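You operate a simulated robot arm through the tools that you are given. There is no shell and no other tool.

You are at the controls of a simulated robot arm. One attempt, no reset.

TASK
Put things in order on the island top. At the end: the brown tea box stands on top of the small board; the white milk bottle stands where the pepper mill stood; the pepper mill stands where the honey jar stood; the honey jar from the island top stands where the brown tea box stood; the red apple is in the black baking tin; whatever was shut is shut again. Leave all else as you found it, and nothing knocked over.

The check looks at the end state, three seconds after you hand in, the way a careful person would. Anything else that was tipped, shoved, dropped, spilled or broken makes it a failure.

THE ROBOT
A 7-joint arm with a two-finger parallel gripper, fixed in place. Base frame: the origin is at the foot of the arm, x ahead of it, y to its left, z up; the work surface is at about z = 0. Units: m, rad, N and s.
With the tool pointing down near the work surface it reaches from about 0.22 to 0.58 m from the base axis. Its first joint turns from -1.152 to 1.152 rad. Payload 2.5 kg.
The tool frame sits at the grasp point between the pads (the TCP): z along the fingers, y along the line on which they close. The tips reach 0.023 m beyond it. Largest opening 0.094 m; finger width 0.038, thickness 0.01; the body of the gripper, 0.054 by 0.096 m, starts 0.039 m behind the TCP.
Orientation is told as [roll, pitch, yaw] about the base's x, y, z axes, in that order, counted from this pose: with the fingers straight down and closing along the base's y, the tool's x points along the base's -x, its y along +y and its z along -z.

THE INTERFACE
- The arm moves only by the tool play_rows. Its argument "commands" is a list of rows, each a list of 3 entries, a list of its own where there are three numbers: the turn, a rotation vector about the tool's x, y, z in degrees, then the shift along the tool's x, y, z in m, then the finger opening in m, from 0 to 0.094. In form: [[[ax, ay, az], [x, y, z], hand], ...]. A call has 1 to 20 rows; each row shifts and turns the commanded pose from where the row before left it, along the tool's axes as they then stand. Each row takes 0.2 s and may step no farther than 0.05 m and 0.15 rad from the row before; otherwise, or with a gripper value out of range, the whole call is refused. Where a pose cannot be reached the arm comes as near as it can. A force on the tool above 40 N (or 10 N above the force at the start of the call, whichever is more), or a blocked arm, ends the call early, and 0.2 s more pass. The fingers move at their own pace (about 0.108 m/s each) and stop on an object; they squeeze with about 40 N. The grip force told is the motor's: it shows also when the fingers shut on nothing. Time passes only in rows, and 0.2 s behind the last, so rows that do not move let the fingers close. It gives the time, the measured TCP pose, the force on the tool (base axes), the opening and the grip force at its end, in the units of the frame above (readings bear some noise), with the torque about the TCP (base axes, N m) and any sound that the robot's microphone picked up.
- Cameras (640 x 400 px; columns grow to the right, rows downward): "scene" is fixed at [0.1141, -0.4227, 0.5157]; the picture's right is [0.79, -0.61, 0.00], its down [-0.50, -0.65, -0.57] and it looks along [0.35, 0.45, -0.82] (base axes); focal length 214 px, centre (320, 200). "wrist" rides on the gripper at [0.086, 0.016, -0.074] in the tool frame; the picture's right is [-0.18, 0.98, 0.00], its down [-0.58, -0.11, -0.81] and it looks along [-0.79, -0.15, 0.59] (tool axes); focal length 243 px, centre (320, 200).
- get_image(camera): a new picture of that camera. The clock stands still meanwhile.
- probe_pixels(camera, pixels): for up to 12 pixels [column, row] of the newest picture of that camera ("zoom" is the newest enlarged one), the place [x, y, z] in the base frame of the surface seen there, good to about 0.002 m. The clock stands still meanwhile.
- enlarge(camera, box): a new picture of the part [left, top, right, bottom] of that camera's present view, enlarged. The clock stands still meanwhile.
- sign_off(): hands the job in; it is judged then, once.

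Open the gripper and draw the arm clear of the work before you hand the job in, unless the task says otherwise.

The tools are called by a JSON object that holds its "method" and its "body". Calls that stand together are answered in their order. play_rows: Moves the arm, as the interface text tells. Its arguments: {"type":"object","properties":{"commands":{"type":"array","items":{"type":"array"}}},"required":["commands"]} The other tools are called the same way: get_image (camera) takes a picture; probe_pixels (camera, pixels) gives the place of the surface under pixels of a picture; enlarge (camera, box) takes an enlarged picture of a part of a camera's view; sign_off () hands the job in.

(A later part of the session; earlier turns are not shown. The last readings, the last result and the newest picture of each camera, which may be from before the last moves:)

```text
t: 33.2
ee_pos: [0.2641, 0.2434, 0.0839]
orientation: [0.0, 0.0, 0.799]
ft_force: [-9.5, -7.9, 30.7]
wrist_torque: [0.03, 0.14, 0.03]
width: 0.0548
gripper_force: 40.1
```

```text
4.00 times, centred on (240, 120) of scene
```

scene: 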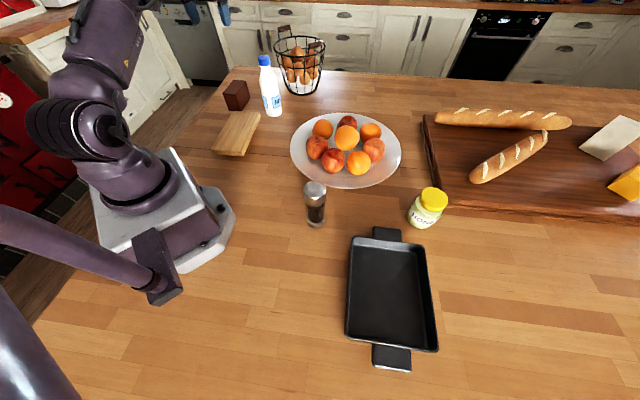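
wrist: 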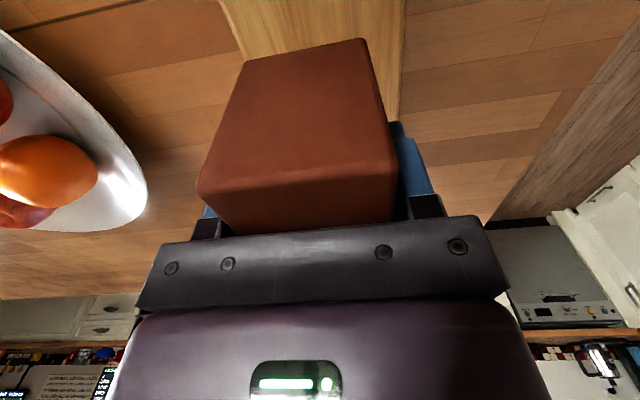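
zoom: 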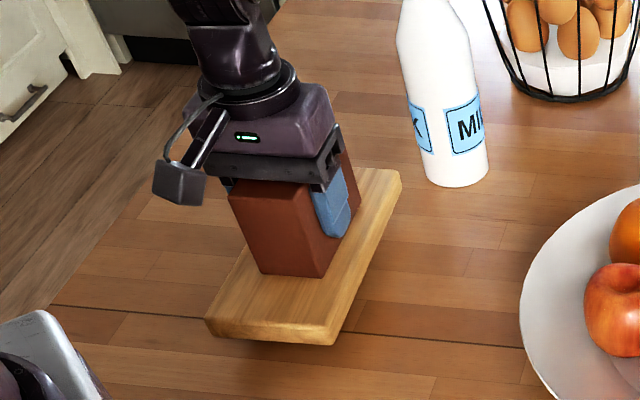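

Contact: +30 N upward. I ease up about 1 mm and then open the fingers gently.

{"method": "play_rows", "body": {"commands": [[[0, 0, 0], [0, 0, -0.0008], 0.0], [[0, 0, 0], [0, 0, 0], 0.0]]}}

{"method": "play_rows", "body": {"commands": [[[0, 0, 0], [0, 0, 0], 0.06], [[0, 0, 0], [0, 0, 0], 0.075], [[0, 0, 0], [0, 0, 0], 0.09], [[0, 0, 0], [0, 0, 0], 0.09]]}}

{"method": "play_rows", "body": {"commands": [[[0, 0, 0], [0, 0, -0.01], 0.09], [[0, 0, 0], [0, 0, -0.03], 0.09], [[0, 0, 0], [0, 0, -0.045], 0.09], [[0, 0, 0], [0, 0, -0.045], 0.09], [[0, 0, 0], [0, 0, -0.045], 0.09], [[0, 0, 0], [0, 0, -0.04], 0.09], [[0, 0, 0], [0, 0, 0], 0.09]]}}

{"method": "get_image", "body": {"camera": "wrist"}}

{"method": "get_image", "body": {"camera": "scene"}}

```text
t: 33.8
ee_pos: [0.2647, 0.2439, 0.0843]
orientation: [-0.001, -0.001, 0.797]
ft_force: [-4.8, -2.5, 21.6]
wrist_torque: [-0.25, 0.25, 0.03]
width: 0.0546
gripper_force: 39.6
```

```text
t: 34.8
ee_pos: [0.2657, 0.2433, 0.0834]
orientation: [0.0, -0.001, 0.799]
ft_force: [0.2, 0.3, 0.1]
wrist_torque: [0.0, 0.03, 0.02]
width: 0.0904
gripper_force: 0.0
```

```text
t: 36.4
ee_pos: [0.2641, 0.2434, 0.2987]
orientation: [0.001, -0.001, 0.796]
ft_force: [-0.7, -0.1, 0.3]
wrist_torque: [0.0, 0.01, 0.02]
width: 0.09
gripper_force: 0.0
```

```text
taken
```

wrist: 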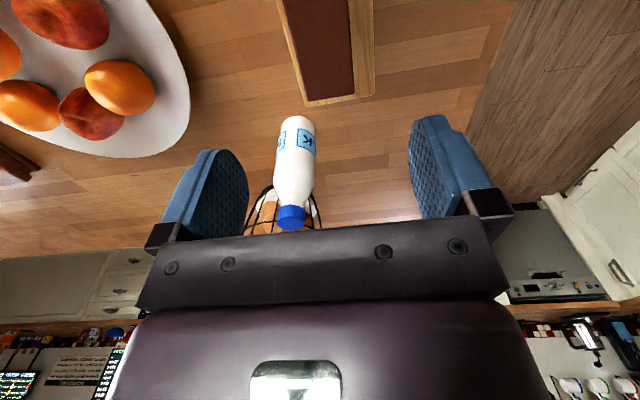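

```text
taken
```

scene: 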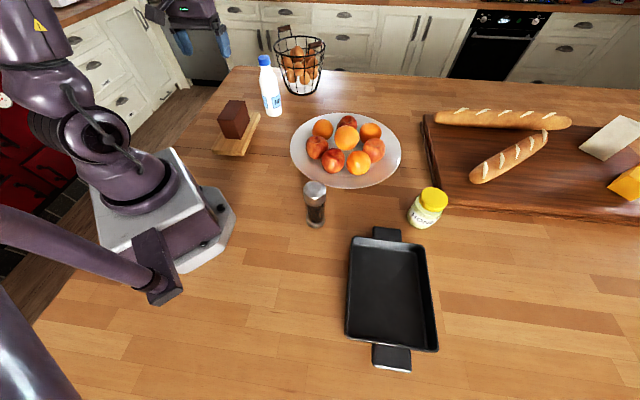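

The box stands on the board at (233,118). I verify box and board positions in an enlarged view.

{"method": "enlarge", "body": {"camera": "scene", "box": [200, 90, 280, 165]}}

{"method": "probe_pixels", "body": {"camera": "zoom", "pixels": [[245, 90], [340, 95], [255, 225], [150, 210], [335, 380], [115, 370], [465, 170], [240, 150], [330, 270], [280, 350], [290, 370], [340, 320]]}}

```text
5.33 times, centred on (240, 128) of scene
```

zoom: 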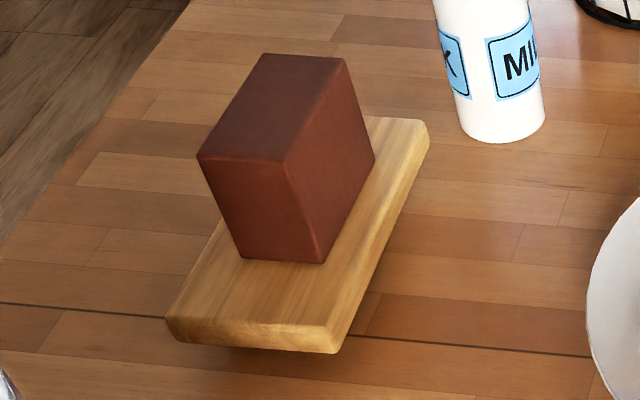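

```text
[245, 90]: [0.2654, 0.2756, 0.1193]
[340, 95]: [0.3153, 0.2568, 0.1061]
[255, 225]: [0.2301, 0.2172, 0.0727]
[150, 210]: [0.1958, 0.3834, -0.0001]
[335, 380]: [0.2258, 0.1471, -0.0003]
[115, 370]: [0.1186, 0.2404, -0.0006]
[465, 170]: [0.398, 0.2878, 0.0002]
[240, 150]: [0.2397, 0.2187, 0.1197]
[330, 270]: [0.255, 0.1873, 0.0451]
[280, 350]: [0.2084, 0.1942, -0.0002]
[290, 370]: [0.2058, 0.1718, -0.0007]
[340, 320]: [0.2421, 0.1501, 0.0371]
```

Tea box is on the board, board unmoved. Next is the honey jar at (0.507,-0.354), beyond straight-down reach, so I'll approach with a tilted tool; first I fly at z=0.30 to near (0.46,-0.315).

{"method": "play_rows", "body": {"commands": [[[0, 0, 8.06], [0, 0, 0], 0.094], [[0, 0, 8.06], [0, 0, 0], 0.094], [[0, 0, 8.06], [0, 0, 0], 0.094], [[0, 0, 8.06], [0, 0, 0], 0.094], [[0, 0, 8.06], [0, 0, 0], 0.094], [[0, 0, 0], [-0.01097, -0.04415, 0], 0.094], [[0, 0, 0], [-0.01097, -0.04415, 0], 0.094], [[0, 0, 0], [-0.01097, -0.04415, 0], 0.094], [[0, 0, 0], [-0.01097, -0.04415, 0], 0.094], [[0, 0, 0], [-0.01097, -0.04415, 0], 0.094], [[0, 0, 0], [-0.01097, -0.04415, 0], 0.094], [[0, 0, 0], [-0.01097, -0.04415, 0], 0.094], [[0, 0, 0], [-0.01097, -0.04415, 0], 0.094], [[0, 0, 0], [-0.01097, -0.04415, 0], 0.094], [[0, 0, 0], [-0.01097, -0.04415, 0], 0.094], [[0, 0, 0], [-0.01097, -0.04415, 0], 0.094], [[0, 0, 0], [-0.01097, -0.04415, 0], 0.094], [[0, 0, 0], [-0.01097, -0.04415, 0], 0.094]]}}

{"method": "play_rows", "body": {"commands": [[[0, 0, 8.06], [0, 0, 0], 0.094], [[0, 0, 8.06], [0, 0, 0], 0.094], [[0, 0, 8.06], [0, 0, 0], 0.094], [[0, 0, 8.06], [0, 0, 0], 0.094], [[0, 0, 8.06], [0, 0, 0], 0.094], [[0, -7.5, 0], [0, 0, 0], 0.094], [[0, -7.5, 0], [0, 0, 0], 0.094], [[0, 0, 0], [0, 0, 0], 0.094]]}}

{"method": "get_image", "body": {"camera": "wrist"}}

{"method": "get_image", "body": {"camera": "scene"}}

```text
t: 40.2
ee_pos: [0.4601, -0.3139, 0.2974]
orientation: [0.0, 0.004, 0.091]
ft_force: [0.0, 0.3, 0.2]
wrist_torque: [0.01, 0.02, -0.01]
width: 0.0939
gripper_force: 0.0
```

```text
t: 42.0
ee_pos: [0.4613, -0.3141, 0.2976]
orientation: [0.001, -0.264, -0.609]
ft_force: [-0.5, 0.1, 0.3]
wrist_torque: [0.0, -0.02, 0.0]
width: 0.0939
gripper_force: 0.0
```

```text
taken
```

wrist: 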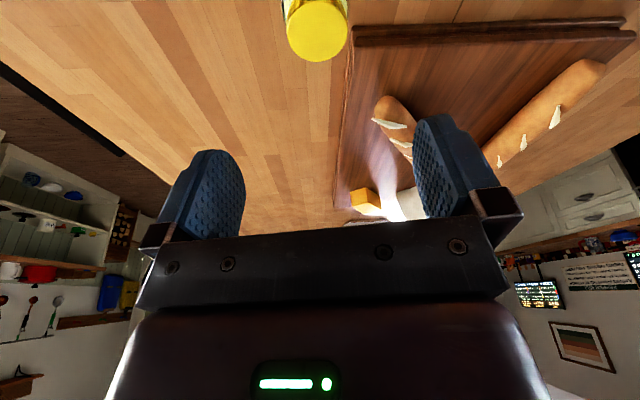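

```text
taken
```

scene: 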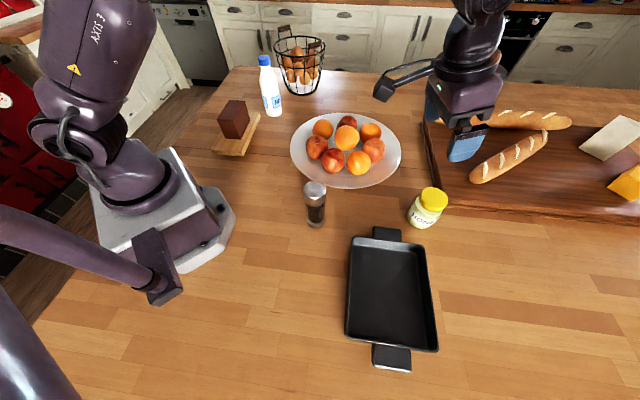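

The tool is tilted 15° at yaw -35°, jar seen at wrist (316,20) roughly centred. I move outward 0.052 at this height and down to z≈0.15 to test reach above the jar.

{"method": "play_rows", "body": {"commands": [[[0, 0, 0], [-0.0251, -0.0031, 0.0067], 0.094], [[0, 0, 0], [-0.0251, -0.0031, 0.0067], 0.094], [[0, 0, 0], [0.0096, 0, 0.0357], 0.094], [[0, 0, 0], [0.0096, 0, 0.0357], 0.094], [[0, 0, 0], [0.0096, 0, 0.0357], 0.094], [[0, 0, 0], [0.0096, 0, 0.0357], 0.094], [[0, 0, 0], [0, 0, 0], 0.094]]}}

{"method": "get_image", "body": {"camera": "wrist"}}

{"method": "get_image", "body": {"camera": "scene"}}

```text
t: 43.6
ee_pos: [0.4993, -0.3506, 0.1507]
orientation: [0.0, -0.262, -0.612]
ft_force: [-0.1, 0.2, 0.2]
wrist_torque: [0.02, -0.03, 0.02]
width: 0.0938
gripper_force: 0.1
```

```text
taken
```

wrist: 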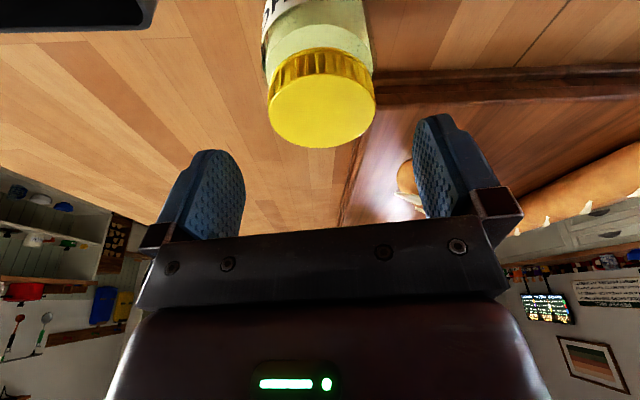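

```text
taken
```

scene: 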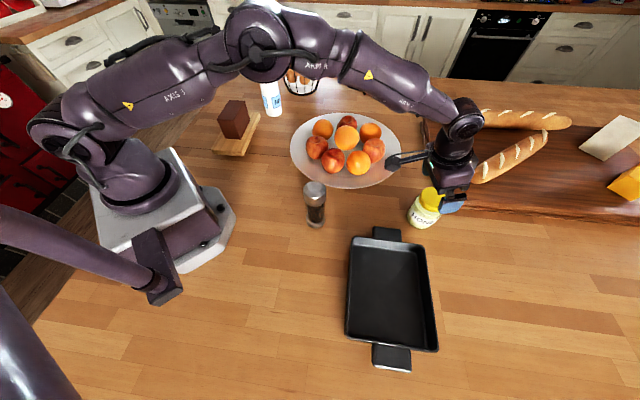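

Reach is fine and the jar's lid at wrist (322,98) is centred to about 2 mm. I nudge +2 mm along the closing axis and lower to TCP z≈0.075 around the jar.

{"method": "play_rows", "body": {"commands": [[[0, 0, 0], [0.00776, 0.002, 0.02898], 0.094], [[0, 0, 0], [0.00776, 0, 0.02898], 0.094], [[0, 0, 0], [0.00406, 0, 0.01517], 0.094], [[0, 0, 0], [0, 0, 0], 0.094]]}}

{"method": "get_image", "body": {"camera": "wrist"}}

{"method": "enlarge", "body": {"camera": "scene", "box": [370, 130, 500, 240]}}

```text
t: 44.6
ee_pos: [0.5002, -0.3479, 0.0733]
orientation: [0.0, -0.262, -0.611]
ft_force: [0.2, 0.4, -0.4]
wrist_torque: [0.01, -0.02, 0.05]
width: 0.094
gripper_force: 0.0
```

```text
taken
```

wrist: 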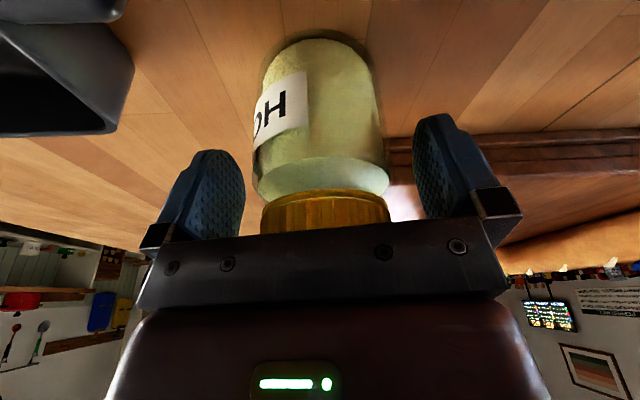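

```text
3.64 times, centred on (435, 185) of scene
```

zoom: 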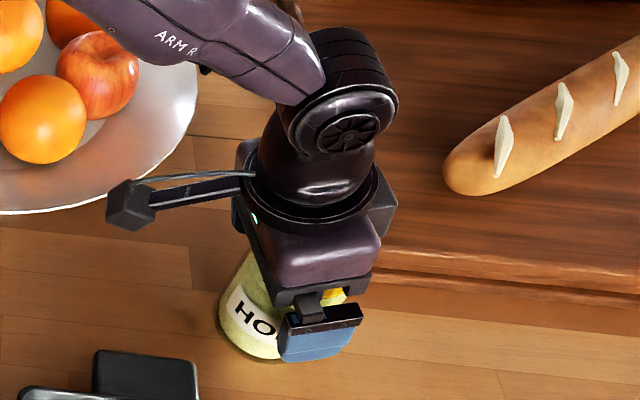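

The jar body sits between the pads (wrist columns 255–388) and nothing is touched. I close and wait.

{"method": "play_rows", "body": {"commands": [[[0, 0, 0], [0, 0, 0], 0.07], [[0, 0, 0], [0, 0, 0], 0.0], [[0, 0, 0], [0, 0, 0], 0.0], [[0, 0, 0], [0, 0, 0], 0.0]]}}

{"method": "play_rows", "body": {"commands": [[[0, 0, 0], [-0.001, 0, -0.0039], 0.0], [[0, 0, 0], [-0.001, 0, -0.0039], 0.0], [[0, 0, 0], [0, 0, 0], 0.0]]}}

{"method": "get_image", "body": {"camera": "wrist"}}

```text
t: 45.6
ee_pos: [0.5014, -0.3476, 0.0752]
orientation: [0.001, -0.261, -0.612]
ft_force: [0.3, -0.9, 0.3]
wrist_torque: [-0.09, -0.09, 0.01]
width: 0.0697
gripper_force: 40.5
```

```text
t: 46.4
ee_pos: [0.5005, -0.3473, 0.0838]
orientation: [-0.001, -0.259, -0.611]
ft_force: [0.1, 0.6, -4.7]
wrist_torque: [0.05, 0.04, 0.02]
width: 0.0695
gripper_force: 39.6
```

```text
taken
```

wrist: 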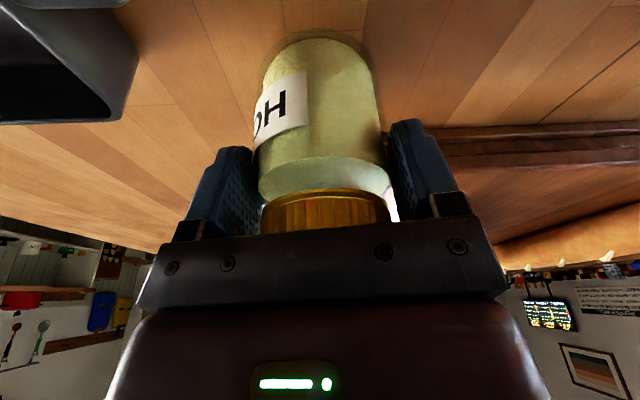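

The jar is held (width 0.0695, weight ~4.7 N). I lift gently and check mid-way for slip.

{"method": "play_rows", "body": {"commands": [[[0, 0, 0], [-0.0021, 0, -0.0077], 0.0], [[0, 0, 0], [-0.0026, 0, -0.00966], 0.0], [[0, 0, 0], [-0.0026, 0, -0.00966], 0.0], [[0, 0, 0], [-0.0026, 0, -0.00966], 0.0], [[0, 0, 0], [-0.0026, 0, -0.00966], 0.0], [[0, 0, 0], [-0.0026, 0, -0.00966], 0.0], [[0, 0, 0], [0, 0, 0], 0.0]]}}

{"method": "get_image", "body": {"camera": "wrist"}}

{"method": "get_image", "body": {"camera": "scene"}}

```text
t: 48.0
ee_pos: [0.5003, -0.3478, 0.141]
orientation: [0.0, -0.262, -0.609]
ft_force: [-0.3, 0.5, -5.1]
wrist_torque: [0.04, 0.05, -0.02]
width: 0.0693
gripper_force: 40.4
```

```text
taken
```

wrist: 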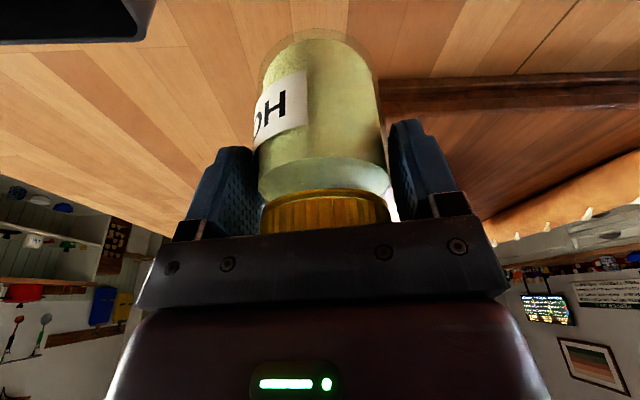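

```text
taken
```

scene: 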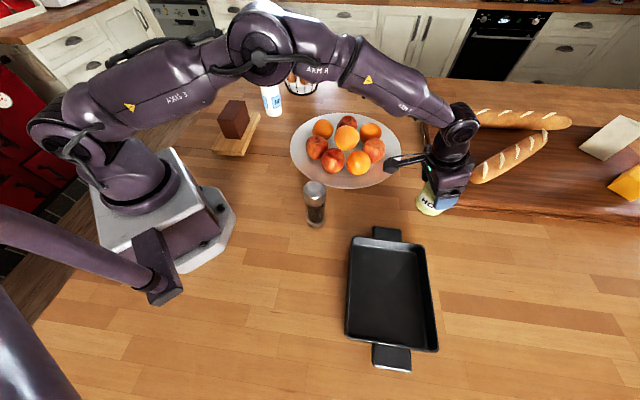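

The jar is held steadily. I raise it to z≈0.29 and draw it in radially to clear everything before swinging left.

{"method": "play_rows", "body": {"commands": [[[0, 0, 0], [-0.0052, 0, -0.0193], 0.0], [[0, 0, 0], [-0.00647, 0, -0.02415], 0.0], [[0, 0, 0], [-0.00647, 0, -0.02415], 0.0], [[0, 0, 0], [-0.00647, 0, -0.02415], 0.0], [[0, 0, 0], [-0.00647, 0, -0.02415], 0.0], [[0, 0, 0], [-0.00647, 0, -0.02415], 0.0], [[0, 0, 0], [-0.0026, 0, -0.0097], 0.0], [[0, 0, 0], [0.0145, 0, -0.0039], 0.0], [[0, 0, 0], [0.02415, 0, -0.00647], 0.0], [[0, 0, 0], [0.02415, 0, -0.00647], 0.0], [[0, 0, 0], [0.02415, 0, -0.00647], 0.0], [[0, 0, 0], [0.02415, 0, -0.00647], 0.0], [[0, 0, 0], [0.02415, 0, -0.00647], 0.0], [[0, 0, 0], [0.0097, 0, -0.0026], 0.0], [[0, 0, 0], [0, 0, 0], 0.0]]}}

{"method": "play_rows", "body": {"commands": [[[-2.035, 0, -7.596], [0, 0, 0], 0.0], [[-2.035, 0, -7.596], [0, 0, 0], 0.0], [[-2.035, 0, -7.596], [0, 0, 0], 0.0], [[-2.035, 0, -7.596], [0, 0, 0], 0.0], [[-2.035, 0, -7.596], [0, 0, 0], 0.0], [[-2.035, 0, -7.596], [0, 0, 0], 0.0], [[0, 0, 0], [0, 0, 0], 0.0]]}}

{"method": "get_image", "body": {"camera": "scene"}}

```text
t: 51.2
ee_pos: [0.3777, -0.2614, 0.2969]
orientation: [0.0, -0.262, -0.611]
ft_force: [0.2, -0.7, -4.8]
wrist_torque: [0.03, 0.03, 0.01]
width: 0.0697
gripper_force: 40.0
```

```text
t: 52.8
ee_pos: [0.3783, -0.2614, 0.2964]
orientation: [0.0, -0.261, 0.216]
ft_force: [-0.4, 0.7, -3.6]
wrist_torque: [-0.02, 0.05, 0.01]
width: 0.0697
gripper_force: 39.8
```

```text
taken
```

scene: 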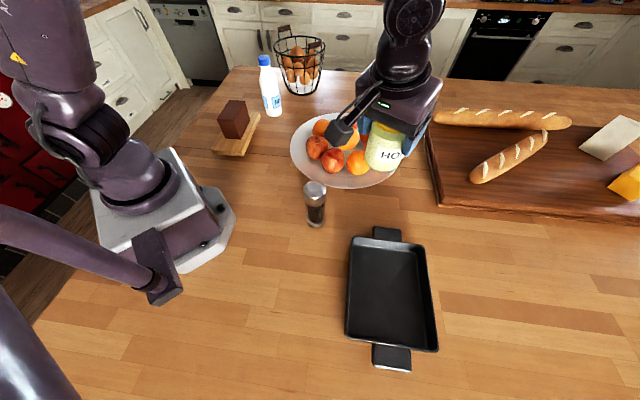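

Jar held high (bottom ≈0.22) and upright. I now carry it in a straight line leftward over the bowl's near side toward (0.286,0.36).

{"method": "play_rows", "body": {"commands": [[[0, 0, 0], [-0.00117, 0.0174, 0.0003], 0.0], [[0, 0, 0], [-0.00234, 0.0348, 0.00063], 0.0], [[0, 0, 0], [-0.00234, 0.0348, 0.00063], 0.0], [[0, 0, 0], [-0.00234, 0.0348, 0.00063], 0.0], [[0, 0, 0], [-0.00234, 0.0348, 0.00063], 0.0], [[0, 0, 0], [-0.00234, 0.0348, 0.00063], 0.0], [[0, 0, 0], [-0.00234, 0.0348, 0.00063], 0.0], [[0, 0, 0], [-0.00234, 0.0348, 0.00063], 0.0], [[0, 0, 0], [-0.00234, 0.0348, 0.00063], 0.0], [[0, 0, 0], [-0.00234, 0.0348, 0.00063], 0.0], [[0, 0, 0], [-0.00234, 0.0348, 0.00063], 0.0], [[0, 0, 0], [-0.00234, 0.0348, 0.00063], 0.0], [[0, 0, 0], [-0.00234, 0.0348, 0.00063], 0.0], [[0, 0, 0], [-0.00234, 0.0348, 0.00063], 0.0], [[0, 0, 0], [-0.00234, 0.0348, 0.00063], 0.0], [[0, 0, 0], [-0.00234, 0.0348, 0.00063], 0.0], [[0, 0, 0], [-0.00234, 0.0348, 0.00063], 0.0], [[0, 0, 0], [-0.00234, 0.0348, 0.00063], 0.0], [[0, 0, 0], [-0.00117, 0.0174, 0.0003], 0.0], [[0, 0, 0], [0, 0, 0], 0.0]]}}

{"method": "play_rows", "body": {"commands": [[[-2.035, 0, -7.596], [0, 0, 0], 0.0], [[-2.035, 0, -7.596], [0, 0, 0], 0.0], [[-2.035, 0, -7.596], [0, 0, 0], 0.0], [[-2.035, 0, -7.596], [0, 0, 0], 0.0], [[-2.035, 0, -7.596], [0, 0, 0], 0.0], [[0, 0, 0], [0, 0, 0], 0.0]]}}

{"method": "get_image", "body": {"camera": "scene"}}

{"method": "get_image", "body": {"camera": "wrist"}}

```text
t: 57.0
ee_pos: [0.2863, 0.3608, 0.297]
orientation: [0.0, -0.261, 0.215]
ft_force: [-0.3, 0.4, -5.0]
wrist_torque: [-0.03, 0.08, 0.0]
width: 0.0693
gripper_force: 40.3
```

```text
t: 58.4
ee_pos: [0.286, 0.3612, 0.2975]
orientation: [0.001, -0.262, 0.904]
ft_force: [0.8, -0.1, -4.6]
wrist_torque: [-0.03, 0.02, 0.0]
width: 0.0694
gripper_force: 39.7
```

```text
taken
```

scene: 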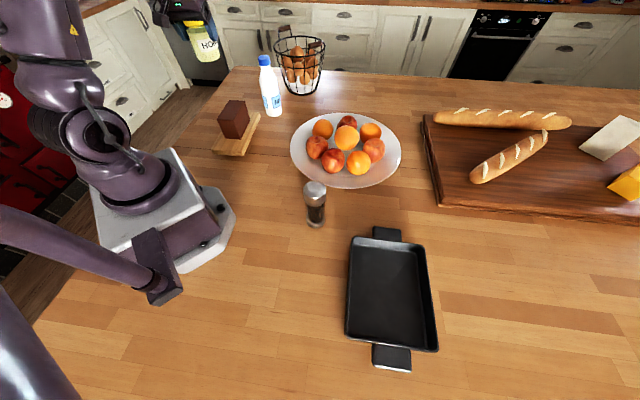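

```text
taken
```

wrist: 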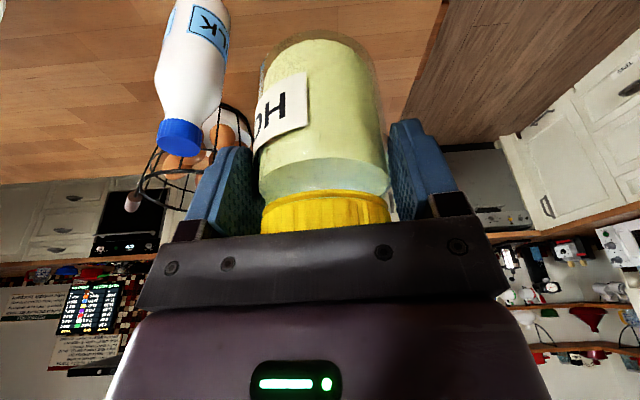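

The jar points the right way (yaw 51.8°). I extend outward 0.123 and lower to TCP z≈0.12 above the tea box's old place.

{"method": "play_rows", "body": {"commands": [[[0, 0, 0], [-0.01186, 0, 0.00318], 0.0], [[0, 0, 0], [-0.02372, 0, 0.00636], 0.0], [[0, 0, 0], [-0.02372, 0, 0.00636], 0.0], [[0, 0, 0], [-0.02372, 0, 0.00636], 0.0], [[0, 0, 0], [-0.02372, 0, 0.00636], 0.0], [[0, 0, 0], [-0.01186, 0, 0.00318], 0.0], [[0, 0, 0], [0.00328, 0, 0.01225], 0.0], [[0, 0, 0], [0.00656, 0, 0.0245], 0.0], [[0, 0, 0], [0.00656, 0, 0.0245], 0.0], [[0, 0, 0], [0.00656, 0, 0.0245], 0.0], [[0, 0, 0], [0.00656, 0, 0.0245], 0.0], [[0, 0, 0], [0.00656, 0, 0.0245], 0.0], [[0, 0, 0], [0.00656, 0, 0.0245], 0.0], [[0, 0, 0], [0.00328, 0, 0.01225], 0.0], [[0, 0, 0], [0, 0, 0], 0.0]]}}

{"method": "get_image", "body": {"camera": "scene"}}

{"method": "enlarge", "body": {"camera": "scene", "box": [190, 50, 300, 140]}}

```text
t: 61.6
ee_pos: [0.3629, 0.4568, 0.1203]
orientation: [0.0, -0.263, 0.9]
ft_force: [-0.5, 0.7, -4.9]
wrist_torque: [-0.04, 0.03, 0.02]
width: 0.0697
gripper_force: 39.6
```

```text
taken
```

scene: 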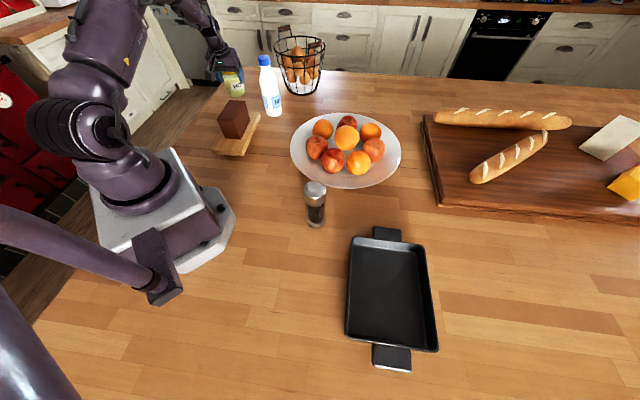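

```text
4.44 times, centred on (245, 95) of scene
```

zoom: 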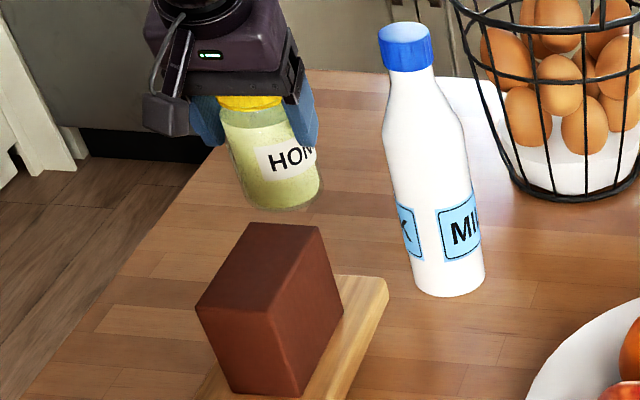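

Jar hangs upright over the spot, clear of bottle and tea box. I lower toward contact in small steps.

{"method": "play_rows", "body": {"commands": [[[0, 0, 0], [0.0039, 0, 0.0145], 0.0], [[0, 0, 0], [0.0039, 0, 0.0145], 0.0], [[0, 0, 0], [0.0018, 0, 0.0068], 0.0], [[0, 0, 0], [0.0013, 0, 0.0048], 0.0], [[0, 0, 0], [0, 0, 0], 0.0]]}}

{"method": "play_rows", "body": {"commands": [[[0, 0, 0], [0.0005, 0, 0.0019], 0.0], [[0, 0, 0], [0, 0, 0], 0.0]]}}

```text
t: 62.8
ee_pos: [0.3635, 0.4567, 0.0782]
orientation: [-0.001, -0.262, 0.901]
ft_force: [0.0, -0.5, -4.5]
wrist_torque: [0.01, 0.04, -0.03]
width: 0.0691
gripper_force: 40.2
```

```text
t: 63.4
ee_pos: [0.3645, 0.4572, 0.0759]
orientation: [0.0, -0.263, 0.901]
ft_force: [-0.6, -0.7, -4.1]
wrist_torque: [-0.04, 0.03, -0.04]
width: 0.0695
gripper_force: 40.0
```

Still carrying the full weight (-4.1 N); I lower another millimetre at a time.

{"method": "play_rows", "body": {"commands": [[[0, 0, 0], [0.0003, 0, 0.0011], 0.0], [[0, 0, 0], [0, 0, 0], 0.0]]}}

```text
t: 64.0
ee_pos: [0.3634, 0.4556, 0.0742]
orientation: [-0.001, -0.262, 0.9]
ft_force: [0.5, 0.4, -4.5]
wrist_torque: [-0.02, 0.01, -0.05]
width: 0.0692
gripper_force: 39.8
```

{"method": "play_rows", "body": {"commands": [[[0, 0, 0], [0.0003, 0, 0.001], 0.0], [[0, 0, 0], [0, 0, 0], 0.0]]}}

```text
t: 64.6
ee_pos: [0.3626, 0.4571, 0.0735]
orientation: [0.0, -0.264, 0.901]
ft_force: [-1.5, -3.1, 5.4]
wrist_torque: [-0.17, -0.2, -0.09]
width: 0.0692
gripper_force: 39.9
```

Contact felt (+5.4 N net). I open slowly, then rise straight up.

{"method": "play_rows", "body": {"commands": [[[0, 0, 0], [0, 0, 0], 0.074], [[0, 0, 0], [0, 0, 0], 0.084], [[0, 0, 0], [0, 0, 0], 0.094], [[0, 0, 0], [0, 0, 0], 0.094]]}}

{"method": "play_rows", "body": {"commands": [[[0, 0, 0], [-0.0026, 0, -0.00966], 0.094], [[0, 0, 0], [-0.0052, 0, -0.0193], 0.094], [[0, 0, 0], [-0.0078, 0, -0.029], 0.094], [[0, 0, 0], [-0.0104, 0, -0.0386], 0.094], [[0, 0, 0], [-0.0116, 0, -0.0435], 0.094], [[0, 0, 0], [-0.0116, 0, -0.0435], 0.094], [[0, 0, 0], [-0.0116, 0, -0.0435], 0.094], [[0, 0, 0], [0, 0, 0], 0.094]]}}

{"method": "enlarge", "body": {"camera": "scene", "box": [190, 50, 300, 140]}}

{"method": "get_image", "body": {"camera": "wrist"}}

```text
t: 65.6
ee_pos: [0.363, 0.4574, 0.0736]
orientation: [0.001, -0.263, 0.9]
ft_force: [-0.1, -1.1, -0.3]
wrist_torque: [-0.02, -0.02, 0.0]
width: 0.0939
gripper_force: 0.0
```

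```text
t: 67.4
ee_pos: [0.3623, 0.4557, 0.3085]
orientation: [-0.001, -0.262, 0.899]
ft_force: [0.1, 0.0, -1.2]
wrist_torque: [-0.02, -0.03, -0.01]
width: 0.0942
gripper_force: 0.1
```

```text
4.44 times, centred on (245, 95) of scene
```

zoom: 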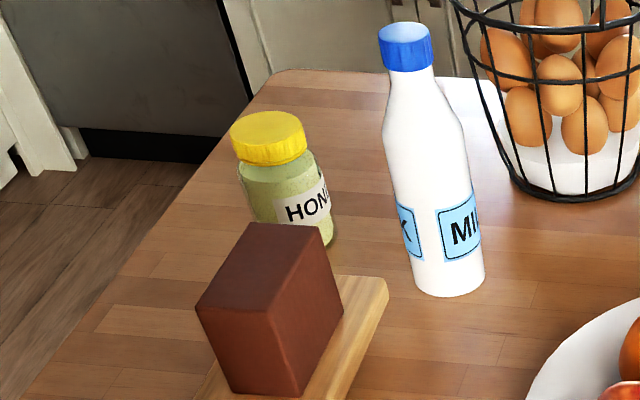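

```text
taken
```

wrist: 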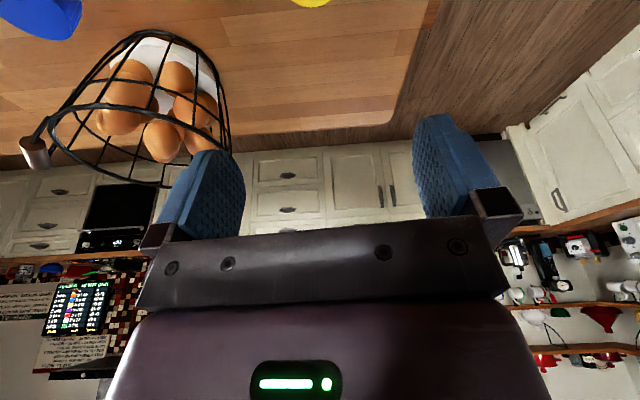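

The jar stands upright at its new place; I probe the lid rim to confirm the position.

{"method": "probe_pixels", "body": {"camera": "zoom", "pixels": [[268, 118], [236, 130], [300, 125], [270, 143], [268, 130], [300, 135], [245, 138]]}}

```text
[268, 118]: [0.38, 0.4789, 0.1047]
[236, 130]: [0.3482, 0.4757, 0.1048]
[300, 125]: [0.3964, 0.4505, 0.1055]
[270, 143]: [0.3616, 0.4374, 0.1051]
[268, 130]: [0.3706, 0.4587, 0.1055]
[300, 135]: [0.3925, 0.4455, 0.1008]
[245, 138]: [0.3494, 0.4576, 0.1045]
```

Honey jar is at (0.370,0.462) – right on the tea box's old spot. Next the pepper mill: I swing the tilted, open gripper back at z≈0.31 toward it.

{"method": "play_rows", "body": {"commands": [[[2.014, 0, 7.517], [0, 0, 0], 0.094], [[2.014, 0, 7.517], [0, 0, 0], 0.094], [[2.014, 0, 7.517], [0, 0, 0], 0.094], [[2.014, 0, 7.517], [0, 0, 0], 0.094], [[2.014, 0, 7.517], [0, 0, 0], 0.094], [[2.014, 0, 7.517], [0, 0, 0], 0.094], [[0, 0, 0], [0.00988, -0.04504, -0.00265], 0.094], [[0, 0, 0], [0.00988, -0.04504, -0.00265], 0.094], [[0, 0, 0], [0.00988, -0.04504, -0.00265], 0.094], [[0, 0, 0], [0.00988, -0.04504, -0.00265], 0.094], [[0, 0, 0], [0.00988, -0.04504, -0.00265], 0.094], [[0, 0, 0], [0.00988, -0.04504, -0.00265], 0.094], [[0, 0, 0], [0.00988, -0.04504, -0.00265], 0.094], [[0, 0, 0], [0.00988, -0.04504, -0.00265], 0.094], [[0, 0, 0], [0.00988, -0.04504, -0.00265], 0.094], [[0, 0, 0], [0.00988, -0.04504, -0.00265], 0.094], [[0, 0, 0], [0.00988, -0.04504, -0.00265], 0.094], [[0, 0, 0], [0.00988, -0.04504, -0.00265], 0.094], [[0, 0, 0], [0.00988, -0.04504, -0.00265], 0.094], [[0, 0, 0], [0.00988, -0.04504, -0.00265], 0.094]]}}

{"method": "play_rows", "body": {"commands": [[[2.014, 0, 7.517], [0, 0, 0], 0.094], [[2.014, 0, 7.517], [0, 0, 0], 0.094], [[2.014, 0, 7.517], [0, 0, 0], 0.094], [[2.014, 0, 7.517], [0, 0, 0], 0.094], [[2.014, 0, 7.517], [0, 0, 0], 0.094], [[0, 0, 0], [0, 0, 0], 0.094]]}}

{"method": "get_image", "body": {"camera": "wrist"}}

{"method": "get_image", "body": {"camera": "scene"}}

```text
t: 71.6
ee_pos: [0.2743, -0.1841, 0.3067]
orientation: [0.001, -0.263, 0.083]
ft_force: [-0.1, -0.3, 0.2]
wrist_torque: [0.0, 0.04, -0.03]
width: 0.0938
gripper_force: 0.0
```

```text
t: 73.0
ee_pos: [0.2749, -0.1836, 0.3078]
orientation: [0.001, -0.262, -0.596]
ft_force: [1.0, -0.3, -0.7]
wrist_torque: [-0.01, 0.01, -0.01]
width: 0.0942
gripper_force: 0.0
```

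```text
taken
```

wrist: 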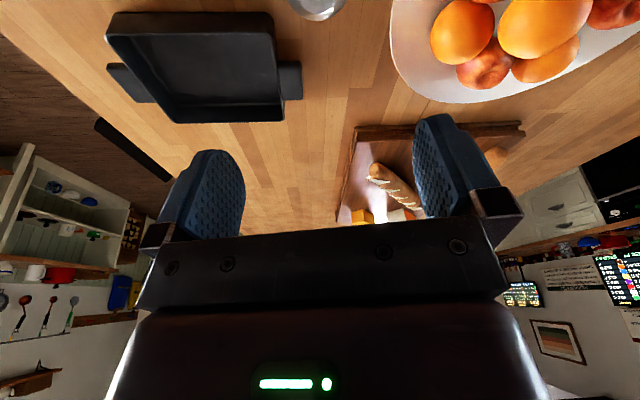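

```text
taken
```

scene: 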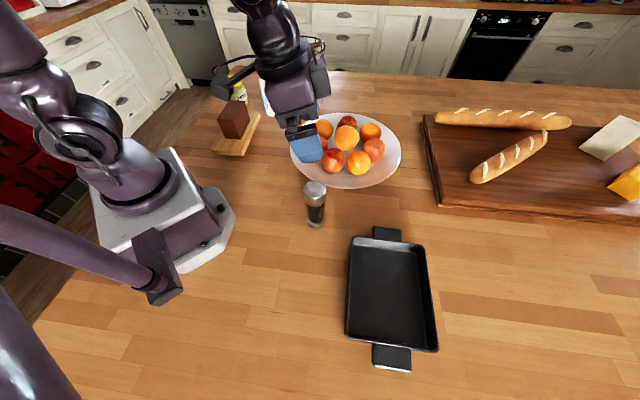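

The mill cap shows at wrist (317,5). I shift -2 mm along the closing axis and go down to z≈0.19 just above the cap, then check.

{"method": "play_rows", "body": {"commands": [[[0, 0, 0], [0.01018, -0.002, 0.038], 0.094], [[0, 0, 0], [0.01018, 0, 0.038], 0.094], [[0, 0, 0], [0.01018, 0, 0.038], 0.094], [[0, 0, 0], [0, 0, 0], 0.094]]}}

{"method": "get_image", "body": {"camera": "wrist"}}

{"method": "enlarge", "body": {"camera": "scene", "box": [260, 120, 380, 240]}}

```text
t: 74.0
ee_pos: [0.2737, -0.1855, 0.1895]
orientation: [0.002, -0.26, -0.596]
ft_force: [-0.3, -0.3, -0.6]
wrist_torque: [-0.02, 0.04, 0.02]
width: 0.0942
gripper_force: 0.1
```

```text
taken
```

wrist: 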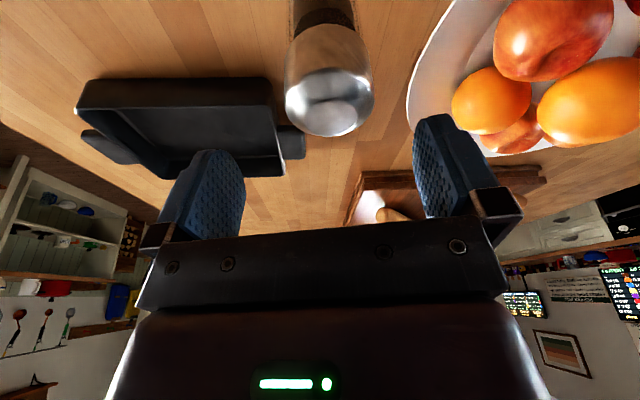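

```text
3.33 times, centred on (320, 180) of scene
```

zoom: 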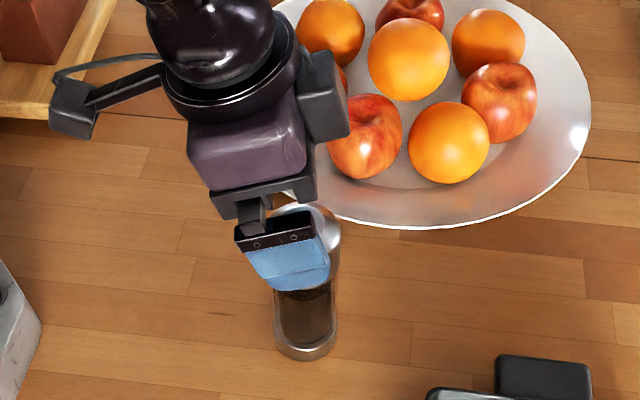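

The cap appears at wrist columns 285–375; I probe its top to verify the axis position before closing in.

{"method": "probe_pixels", "body": {"camera": "wrist", "pixels": [[330, 105], [300, 100], [365, 100], [330, 130], [330, 80], [288, 60], [372, 60], [328, 40], [300, 20], [350, 20]]}}

{"method": "probe_pixels", "body": {"camera": "zoom", "pixels": [[325, 215], [338, 240], [280, 350], [305, 358], [333, 340], [276, 320], [300, 210]]}}

```text
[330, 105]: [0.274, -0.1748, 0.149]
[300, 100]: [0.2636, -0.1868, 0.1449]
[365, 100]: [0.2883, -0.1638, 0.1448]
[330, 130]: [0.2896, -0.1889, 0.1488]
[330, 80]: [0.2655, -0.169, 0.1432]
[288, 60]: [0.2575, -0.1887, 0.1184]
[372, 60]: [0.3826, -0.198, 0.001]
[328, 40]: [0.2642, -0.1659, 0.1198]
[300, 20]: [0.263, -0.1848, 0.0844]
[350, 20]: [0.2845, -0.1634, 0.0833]
```

```text
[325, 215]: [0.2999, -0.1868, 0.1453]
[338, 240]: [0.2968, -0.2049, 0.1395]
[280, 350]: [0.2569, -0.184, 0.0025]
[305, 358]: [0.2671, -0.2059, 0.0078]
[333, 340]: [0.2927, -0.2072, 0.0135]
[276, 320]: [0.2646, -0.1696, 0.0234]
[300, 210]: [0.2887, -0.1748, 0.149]
```

From all the side points the mill's axis is at (0.282,-0.185), radius 0.024, so I shift +5.5 mm along the closing axis and lower to TCP z≈0.120 around the steel cap.

{"method": "play_rows", "body": {"commands": [[[0, 0, 0], [0, 0.0055, 0], 0.094], [[0, 0, 0], [0.00776, 0, 0.02898], 0.094], [[0, 0, 0], [0.00776, 0, 0.02898], 0.094], [[0, 0, 0], [0.00246, 0, 0.00918], 0.094], [[0, 0, 0], [0, 0, 0], 0.094]]}}

{"method": "get_image", "body": {"camera": "wrist"}}

{"method": "enlarge", "body": {"camera": "scene", "box": [260, 120, 380, 240]}}

```text
t: 75.2
ee_pos: [0.2765, -0.1804, 0.1203]
orientation: [0.001, -0.264, -0.595]
ft_force: [0.1, 0.1, -0.2]
wrist_torque: [0.0, 0.01, -0.01]
width: 0.0939
gripper_force: 0.1
```

```text
taken
```

wrist: 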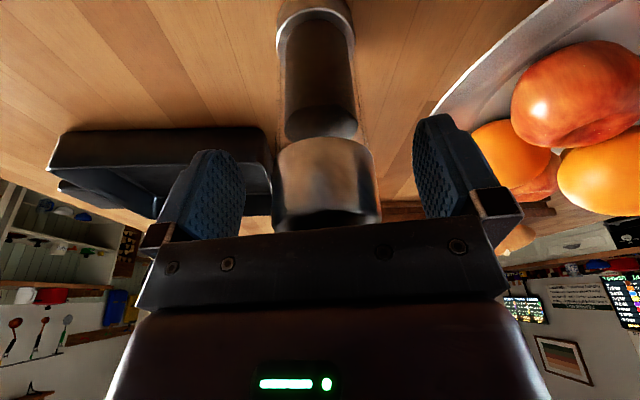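

```text
3.33 times, centred on (320, 180) of scene
```

zoom: 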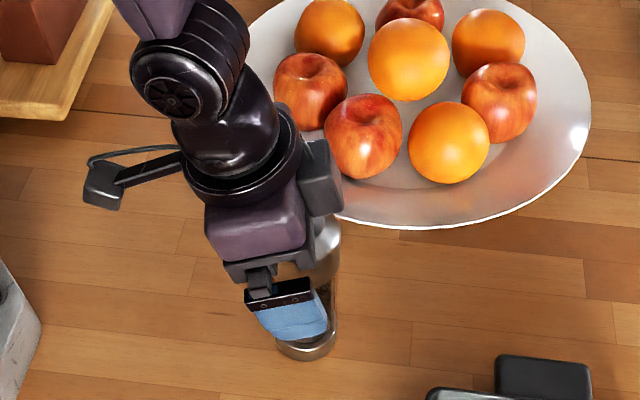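

The cap is centred between pads (wrist columns 275–378). I close on it and make a small test lift.

{"method": "play_rows", "body": {"commands": [[[0, 0, 0], [0, 0, 0], 0.06], [[0, 0, 0], [0, 0, 0], 0.0], [[0, 0, 0], [0, 0, 0], 0.0], [[0, 0, 0], [0, 0, 0], 0.0]]}}

{"method": "play_rows", "body": {"commands": [[[0, 0, 0], [-0.001, 0, -0.0039], 0.0], [[0, 0, 0], [-0.001, 0, -0.0039], 0.0], [[0, 0, 0], [0, 0, 0], 0.0]]}}

{"method": "get_image", "body": {"camera": "wrist"}}

```text
t: 76.2
ee_pos: [0.276, -0.1804, 0.1202]
orientation: [0.002, -0.261, -0.592]
ft_force: [1.0, 0.2, 0.2]
wrist_torque: [-0.01, -0.04, 0.02]
width: 0.0501
gripper_force: 40.3
```

```text
t: 77.0
ee_pos: [0.2749, -0.1803, 0.1277]
orientation: [0.001, -0.259, -0.593]
ft_force: [0.0, -1.1, -2.6]
wrist_torque: [0.02, 0.03, -0.03]
width: 0.05
gripper_force: 39.9
```

```text
taken
```

wrist: 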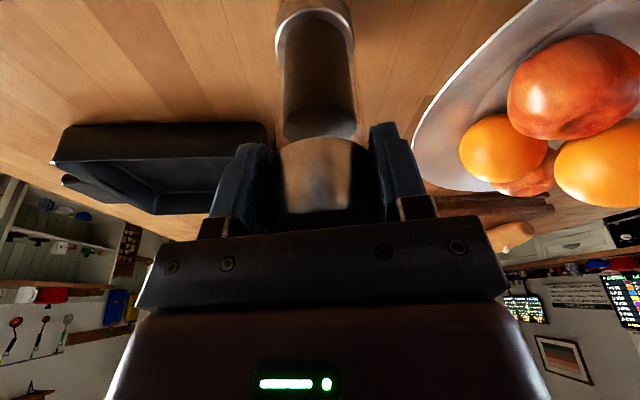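

The mill is held (width 0.050, weight ~2.6 N). I lift it ~0.10 m gently and then carry it straight outward to above the honey jar's old place.

{"method": "play_rows", "body": {"commands": [[[0, 0, 0], [-0.0026, 0, -0.00966], 0.0], [[0, 0, 0], [-0.0039, 0, -0.0145], 0.0], [[0, 0, 0], [-0.0052, 0, -0.0193], 0.0], [[0, 0, 0], [-0.0065, 0, -0.02415], 0.0], [[0, 0, 0], [-0.0065, 0, -0.02415], 0.0], [[0, 0, 0], [-0.0021, 0, -0.0077], 0.0], [[0, 0, 0], [0, 0, 0], 0.0]]}}

{"method": "play_rows", "body": {"commands": [[[0, 0, 0], [-0.01133, -0.0005, 0.00303], 0.0], [[0, 0, 0], [-0.02267, -0.00102, 0.00607], 0.0], [[0, 0, 0], [-0.02267, -0.00102, 0.00607], 0.0], [[0, 0, 0], [-0.02267, -0.00102, 0.00607], 0.0], [[0, 0, 0], [-0.02267, -0.00102, 0.00607], 0.0], [[0, 0, 0], [-0.02267, -0.00102, 0.00607], 0.0], [[0, 0, 0], [-0.02267, -0.00102, 0.00607], 0.0], [[0, 0, 0], [-0.02267, -0.00102, 0.00607], 0.0], [[0, 0, 0], [-0.02267, -0.00102, 0.00607], 0.0], [[0, 0, 0], [-0.02267, -0.00102, 0.00607], 0.0], [[0, 0, 0], [-0.02267, -0.00102, 0.00607], 0.0], [[0, 0, 0], [-0.02267, -0.00102, 0.00607], 0.0], [[0, 0, 0], [-0.01133, -0.0005, 0.00303], 0.0], [[0, 0, 0], [0, 0, 0], 0.0]]}}

{"method": "get_image", "body": {"camera": "wrist"}}

{"method": "get_image", "body": {"camera": "scene"}}

```text
t: 78.6
ee_pos: [0.2764, -0.1799, 0.2305]
orientation: [0.001, -0.26, -0.595]
ft_force: [0.2, -0.4, -2.8]
wrist_torque: [0.02, 0.07, -0.02]
width: 0.0501
gripper_force: 39.6
```

```text
t: 81.6
ee_pos: [0.503, -0.3483, 0.231]
orientation: [0.001, -0.26, -0.596]
ft_force: [-0.5, -0.6, -2.8]
wrist_torque: [0.01, 0.05, 0.0]
width: 0.0503
gripper_force: 39.9
```

```text
taken
```

wrist: 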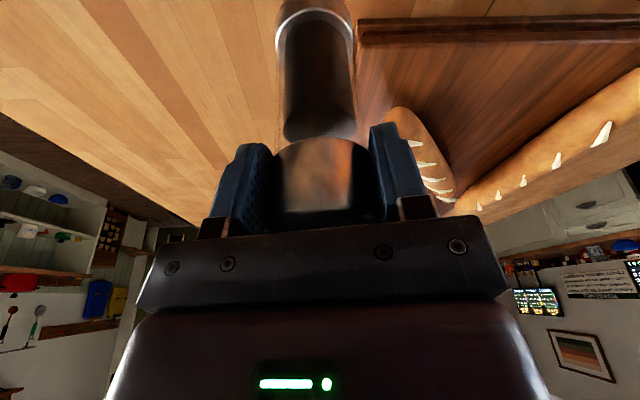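

```text
taken
```

scene: 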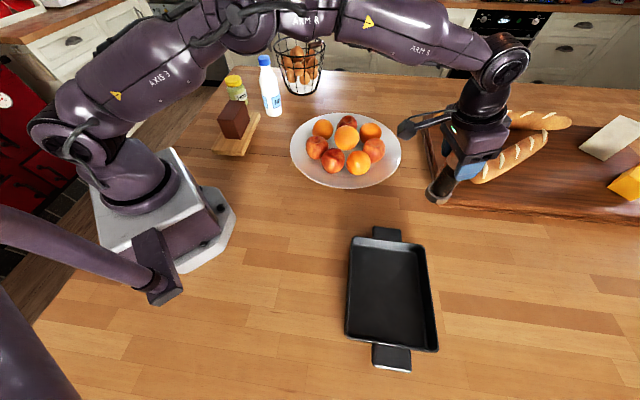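

The mill is unchanged in the wrist view relative to the gripper, so no slip. I lower toward the counter, stopping a few mm above contact.

{"method": "play_rows", "body": {"commands": [[[0, 0, 0], [0.0039, 0, 0.0145], 0.0], [[0, 0, 0], [0.0065, 0, 0.02415], 0.0], [[0, 0, 0], [0.0065, 0, 0.02415], 0.0], [[0, 0, 0], [0.0052, 0, 0.0193], 0.0], [[0, 0, 0], [0.0039, 0, 0.0145], 0.0], [[0, 0, 0], [0.0018, 0, 0.0068], 0.0], [[0, 0, 0], [0, 0, 0], 0.0]]}}

{"method": "enlarge", "body": {"camera": "scene", "box": [370, 120, 500, 240]}}

```text
t: 83.2
ee_pos: [0.5036, -0.3463, 0.1227]
orientation: [0.002, -0.259, -0.593]
ft_force: [-0.2, 0.2, -1.6]
wrist_torque: [0.01, 0.02, -0.01]
width: 0.0499
gripper_force: 40.3
```

```text
3.33 times, centred on (435, 180) of scene
```

zoom: 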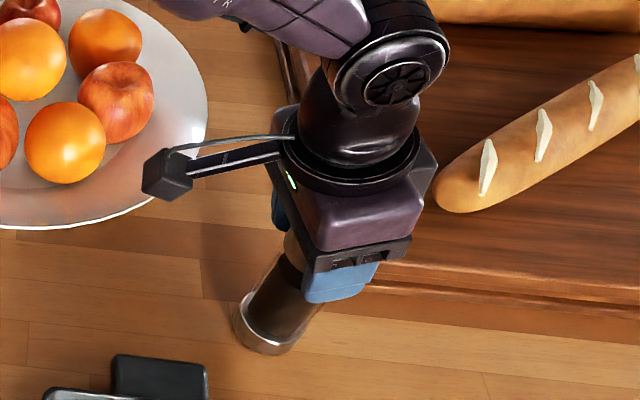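

The mill stands upright a couple of mm above the counter at zoom (270,340). I lower 1 mm steps until contact.

{"method": "play_rows", "body": {"commands": [[[0, 0, 0], [0.0004, 0, 0.0014], 0.0], [[0, 0, 0], [0, 0, 0], 0.0]]}}

{"method": "play_rows", "body": {"commands": [[[0, 0, 0], [0.0003, 0, 0.001], 0.0], [[0, 0, 0], [0, 0, 0], 0.0]]}}

```text
t: 83.8
ee_pos: [0.5032, -0.3473, 0.1208]
orientation: [0.002, -0.261, -0.592]
ft_force: [-0.4, 0.4, -2.7]
wrist_torque: [0.0, -0.01, -0.03]
width: 0.0504
gripper_force: 39.5
```

```text
t: 84.4
ee_pos: [0.5023, -0.348, 0.1208]
orientation: [0.001, -0.26, -0.593]
ft_force: [-0.4, -0.5, -2.6]
wrist_torque: [0.0, 0.06, 0.0]
width: 0.0499
gripper_force: 39.9
```

{"method": "play_rows", "body": {"commands": [[[0, 0, 0], [0.0003, 0, 0.001], 0.0], [[0, 0, 0], [0, 0, 0], 0.0]]}}

```text
t: 85.0
ee_pos: [0.5028, -0.3481, 0.1195]
orientation: [0.002, -0.263, -0.594]
ft_force: [-0.5, 1.7, 3.4]
wrist_torque: [0.04, 0.17, -0.01]
width: 0.0502
gripper_force: 40.3
```

Contact (+3.4 N). I open slowly and rise straight up.

{"method": "play_rows", "body": {"commands": [[[0, 0, 0], [0, 0, 0], 0.055], [[0, 0, 0], [0, 0, 0], 0.07], [[0, 0, 0], [0, 0, 0], 0.09], [[0, 0, 0], [0, 0, 0], 0.094]]}}

{"method": "play_rows", "body": {"commands": [[[0, 0, 0], [-0.0026, 0, -0.00966], 0.094], [[0, 0, 0], [-0.0052, 0, -0.0193], 0.094], [[0, 0, 0], [-0.0078, 0, -0.029], 0.094], [[0, 0, 0], [-0.0104, 0, -0.0386], 0.094], [[0, 0, 0], [-0.0116, 0, -0.0435], 0.094], [[0, 0, 0], [-0.0104, 0, -0.0386], 0.094], [[0, 0, 0], [0, 0, 0], 0.094]]}}

{"method": "get_image", "body": {"camera": "scene"}}

{"method": "enlarge", "body": {"camera": "scene", "box": [387, 160, 467, 240]}}

```text
t: 86.0
ee_pos: [0.5025, -0.3475, 0.1198]
orientation: [0.002, -0.26, -0.593]
ft_force: [-0.2, 0.1, 0.0]
wrist_torque: [0.04, 0.01, 0.02]
width: 0.0943
gripper_force: 0.0
```

```text
t: 87.6
ee_pos: [0.5029, -0.3483, 0.3072]
orientation: [0.003, -0.26, -0.592]
ft_force: [0.6, 0.1, -1.5]
wrist_torque: [-0.02, -0.03, -0.02]
width: 0.094
gripper_force: 0.1
```

```text
taken
```

scene: 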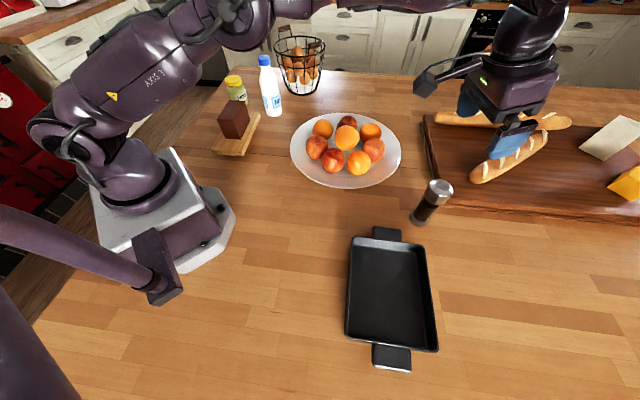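

```text
5.00 times, centred on (427, 200) of scene
```

zoom: 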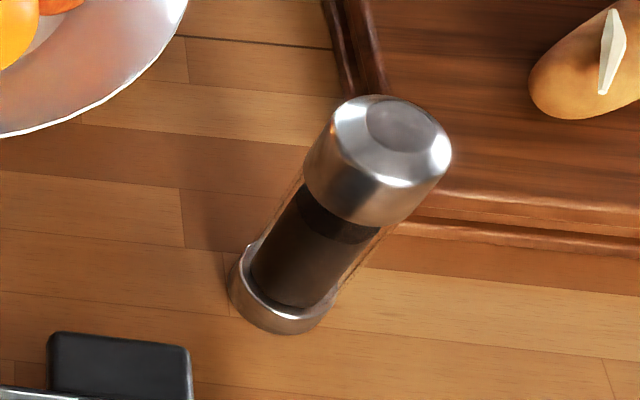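

The mill stands at the honey jar's old spot. I probe its top and base to check it's vertical and well placed.

{"method": "probe_pixels", "body": {"camera": "zoom", "pixels": [[395, 125], [320, 150], [445, 160], [370, 190], [335, 200], [410, 210], [235, 290], [265, 325], [310, 325], [250, 255], [330, 305], [380, 100]]}}

```text
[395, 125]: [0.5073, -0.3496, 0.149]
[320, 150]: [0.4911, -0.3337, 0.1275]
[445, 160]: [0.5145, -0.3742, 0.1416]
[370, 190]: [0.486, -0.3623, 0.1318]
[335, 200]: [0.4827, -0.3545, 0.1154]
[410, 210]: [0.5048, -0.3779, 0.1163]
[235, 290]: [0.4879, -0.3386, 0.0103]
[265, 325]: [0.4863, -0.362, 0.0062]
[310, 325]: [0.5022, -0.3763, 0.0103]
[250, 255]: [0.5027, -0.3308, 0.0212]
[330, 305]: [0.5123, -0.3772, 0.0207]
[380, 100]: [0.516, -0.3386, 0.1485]
```

Mill is at (0.507,-0.353), vertical. Now the milk bottle: I enlarge it at (268,85) to measure cap, neck and height.

{"method": "enlarge", "body": {"camera": "scene", "box": [240, 45, 300, 125]}}

{"method": "probe_pixels", "body": {"camera": "zoom", "pixels": [[300, 60], [285, 75], [320, 75], [303, 100], [288, 110], [322, 110], [300, 130], [290, 150], [330, 150], [290, 180], [340, 180], [320, 200]]}}

```text
5.00 times, centred on (270, 85) of scene
```

zoom: 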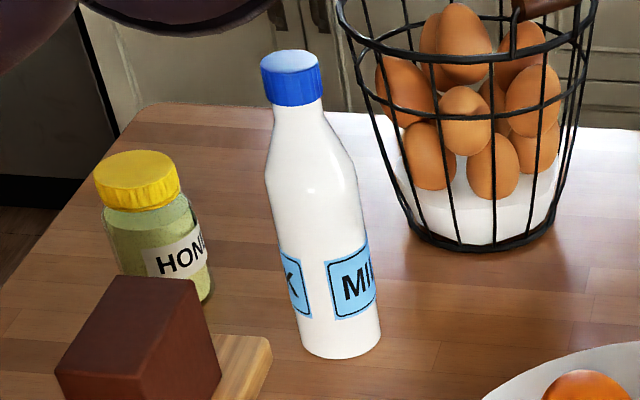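

```text
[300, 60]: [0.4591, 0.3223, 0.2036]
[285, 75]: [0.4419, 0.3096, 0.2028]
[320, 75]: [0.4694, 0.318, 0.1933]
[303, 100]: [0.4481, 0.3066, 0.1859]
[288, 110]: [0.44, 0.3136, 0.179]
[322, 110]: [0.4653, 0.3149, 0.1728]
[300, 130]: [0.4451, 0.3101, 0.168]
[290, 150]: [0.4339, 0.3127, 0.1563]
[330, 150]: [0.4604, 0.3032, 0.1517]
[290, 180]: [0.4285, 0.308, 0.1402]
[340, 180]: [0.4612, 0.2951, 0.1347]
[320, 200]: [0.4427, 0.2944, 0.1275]
```

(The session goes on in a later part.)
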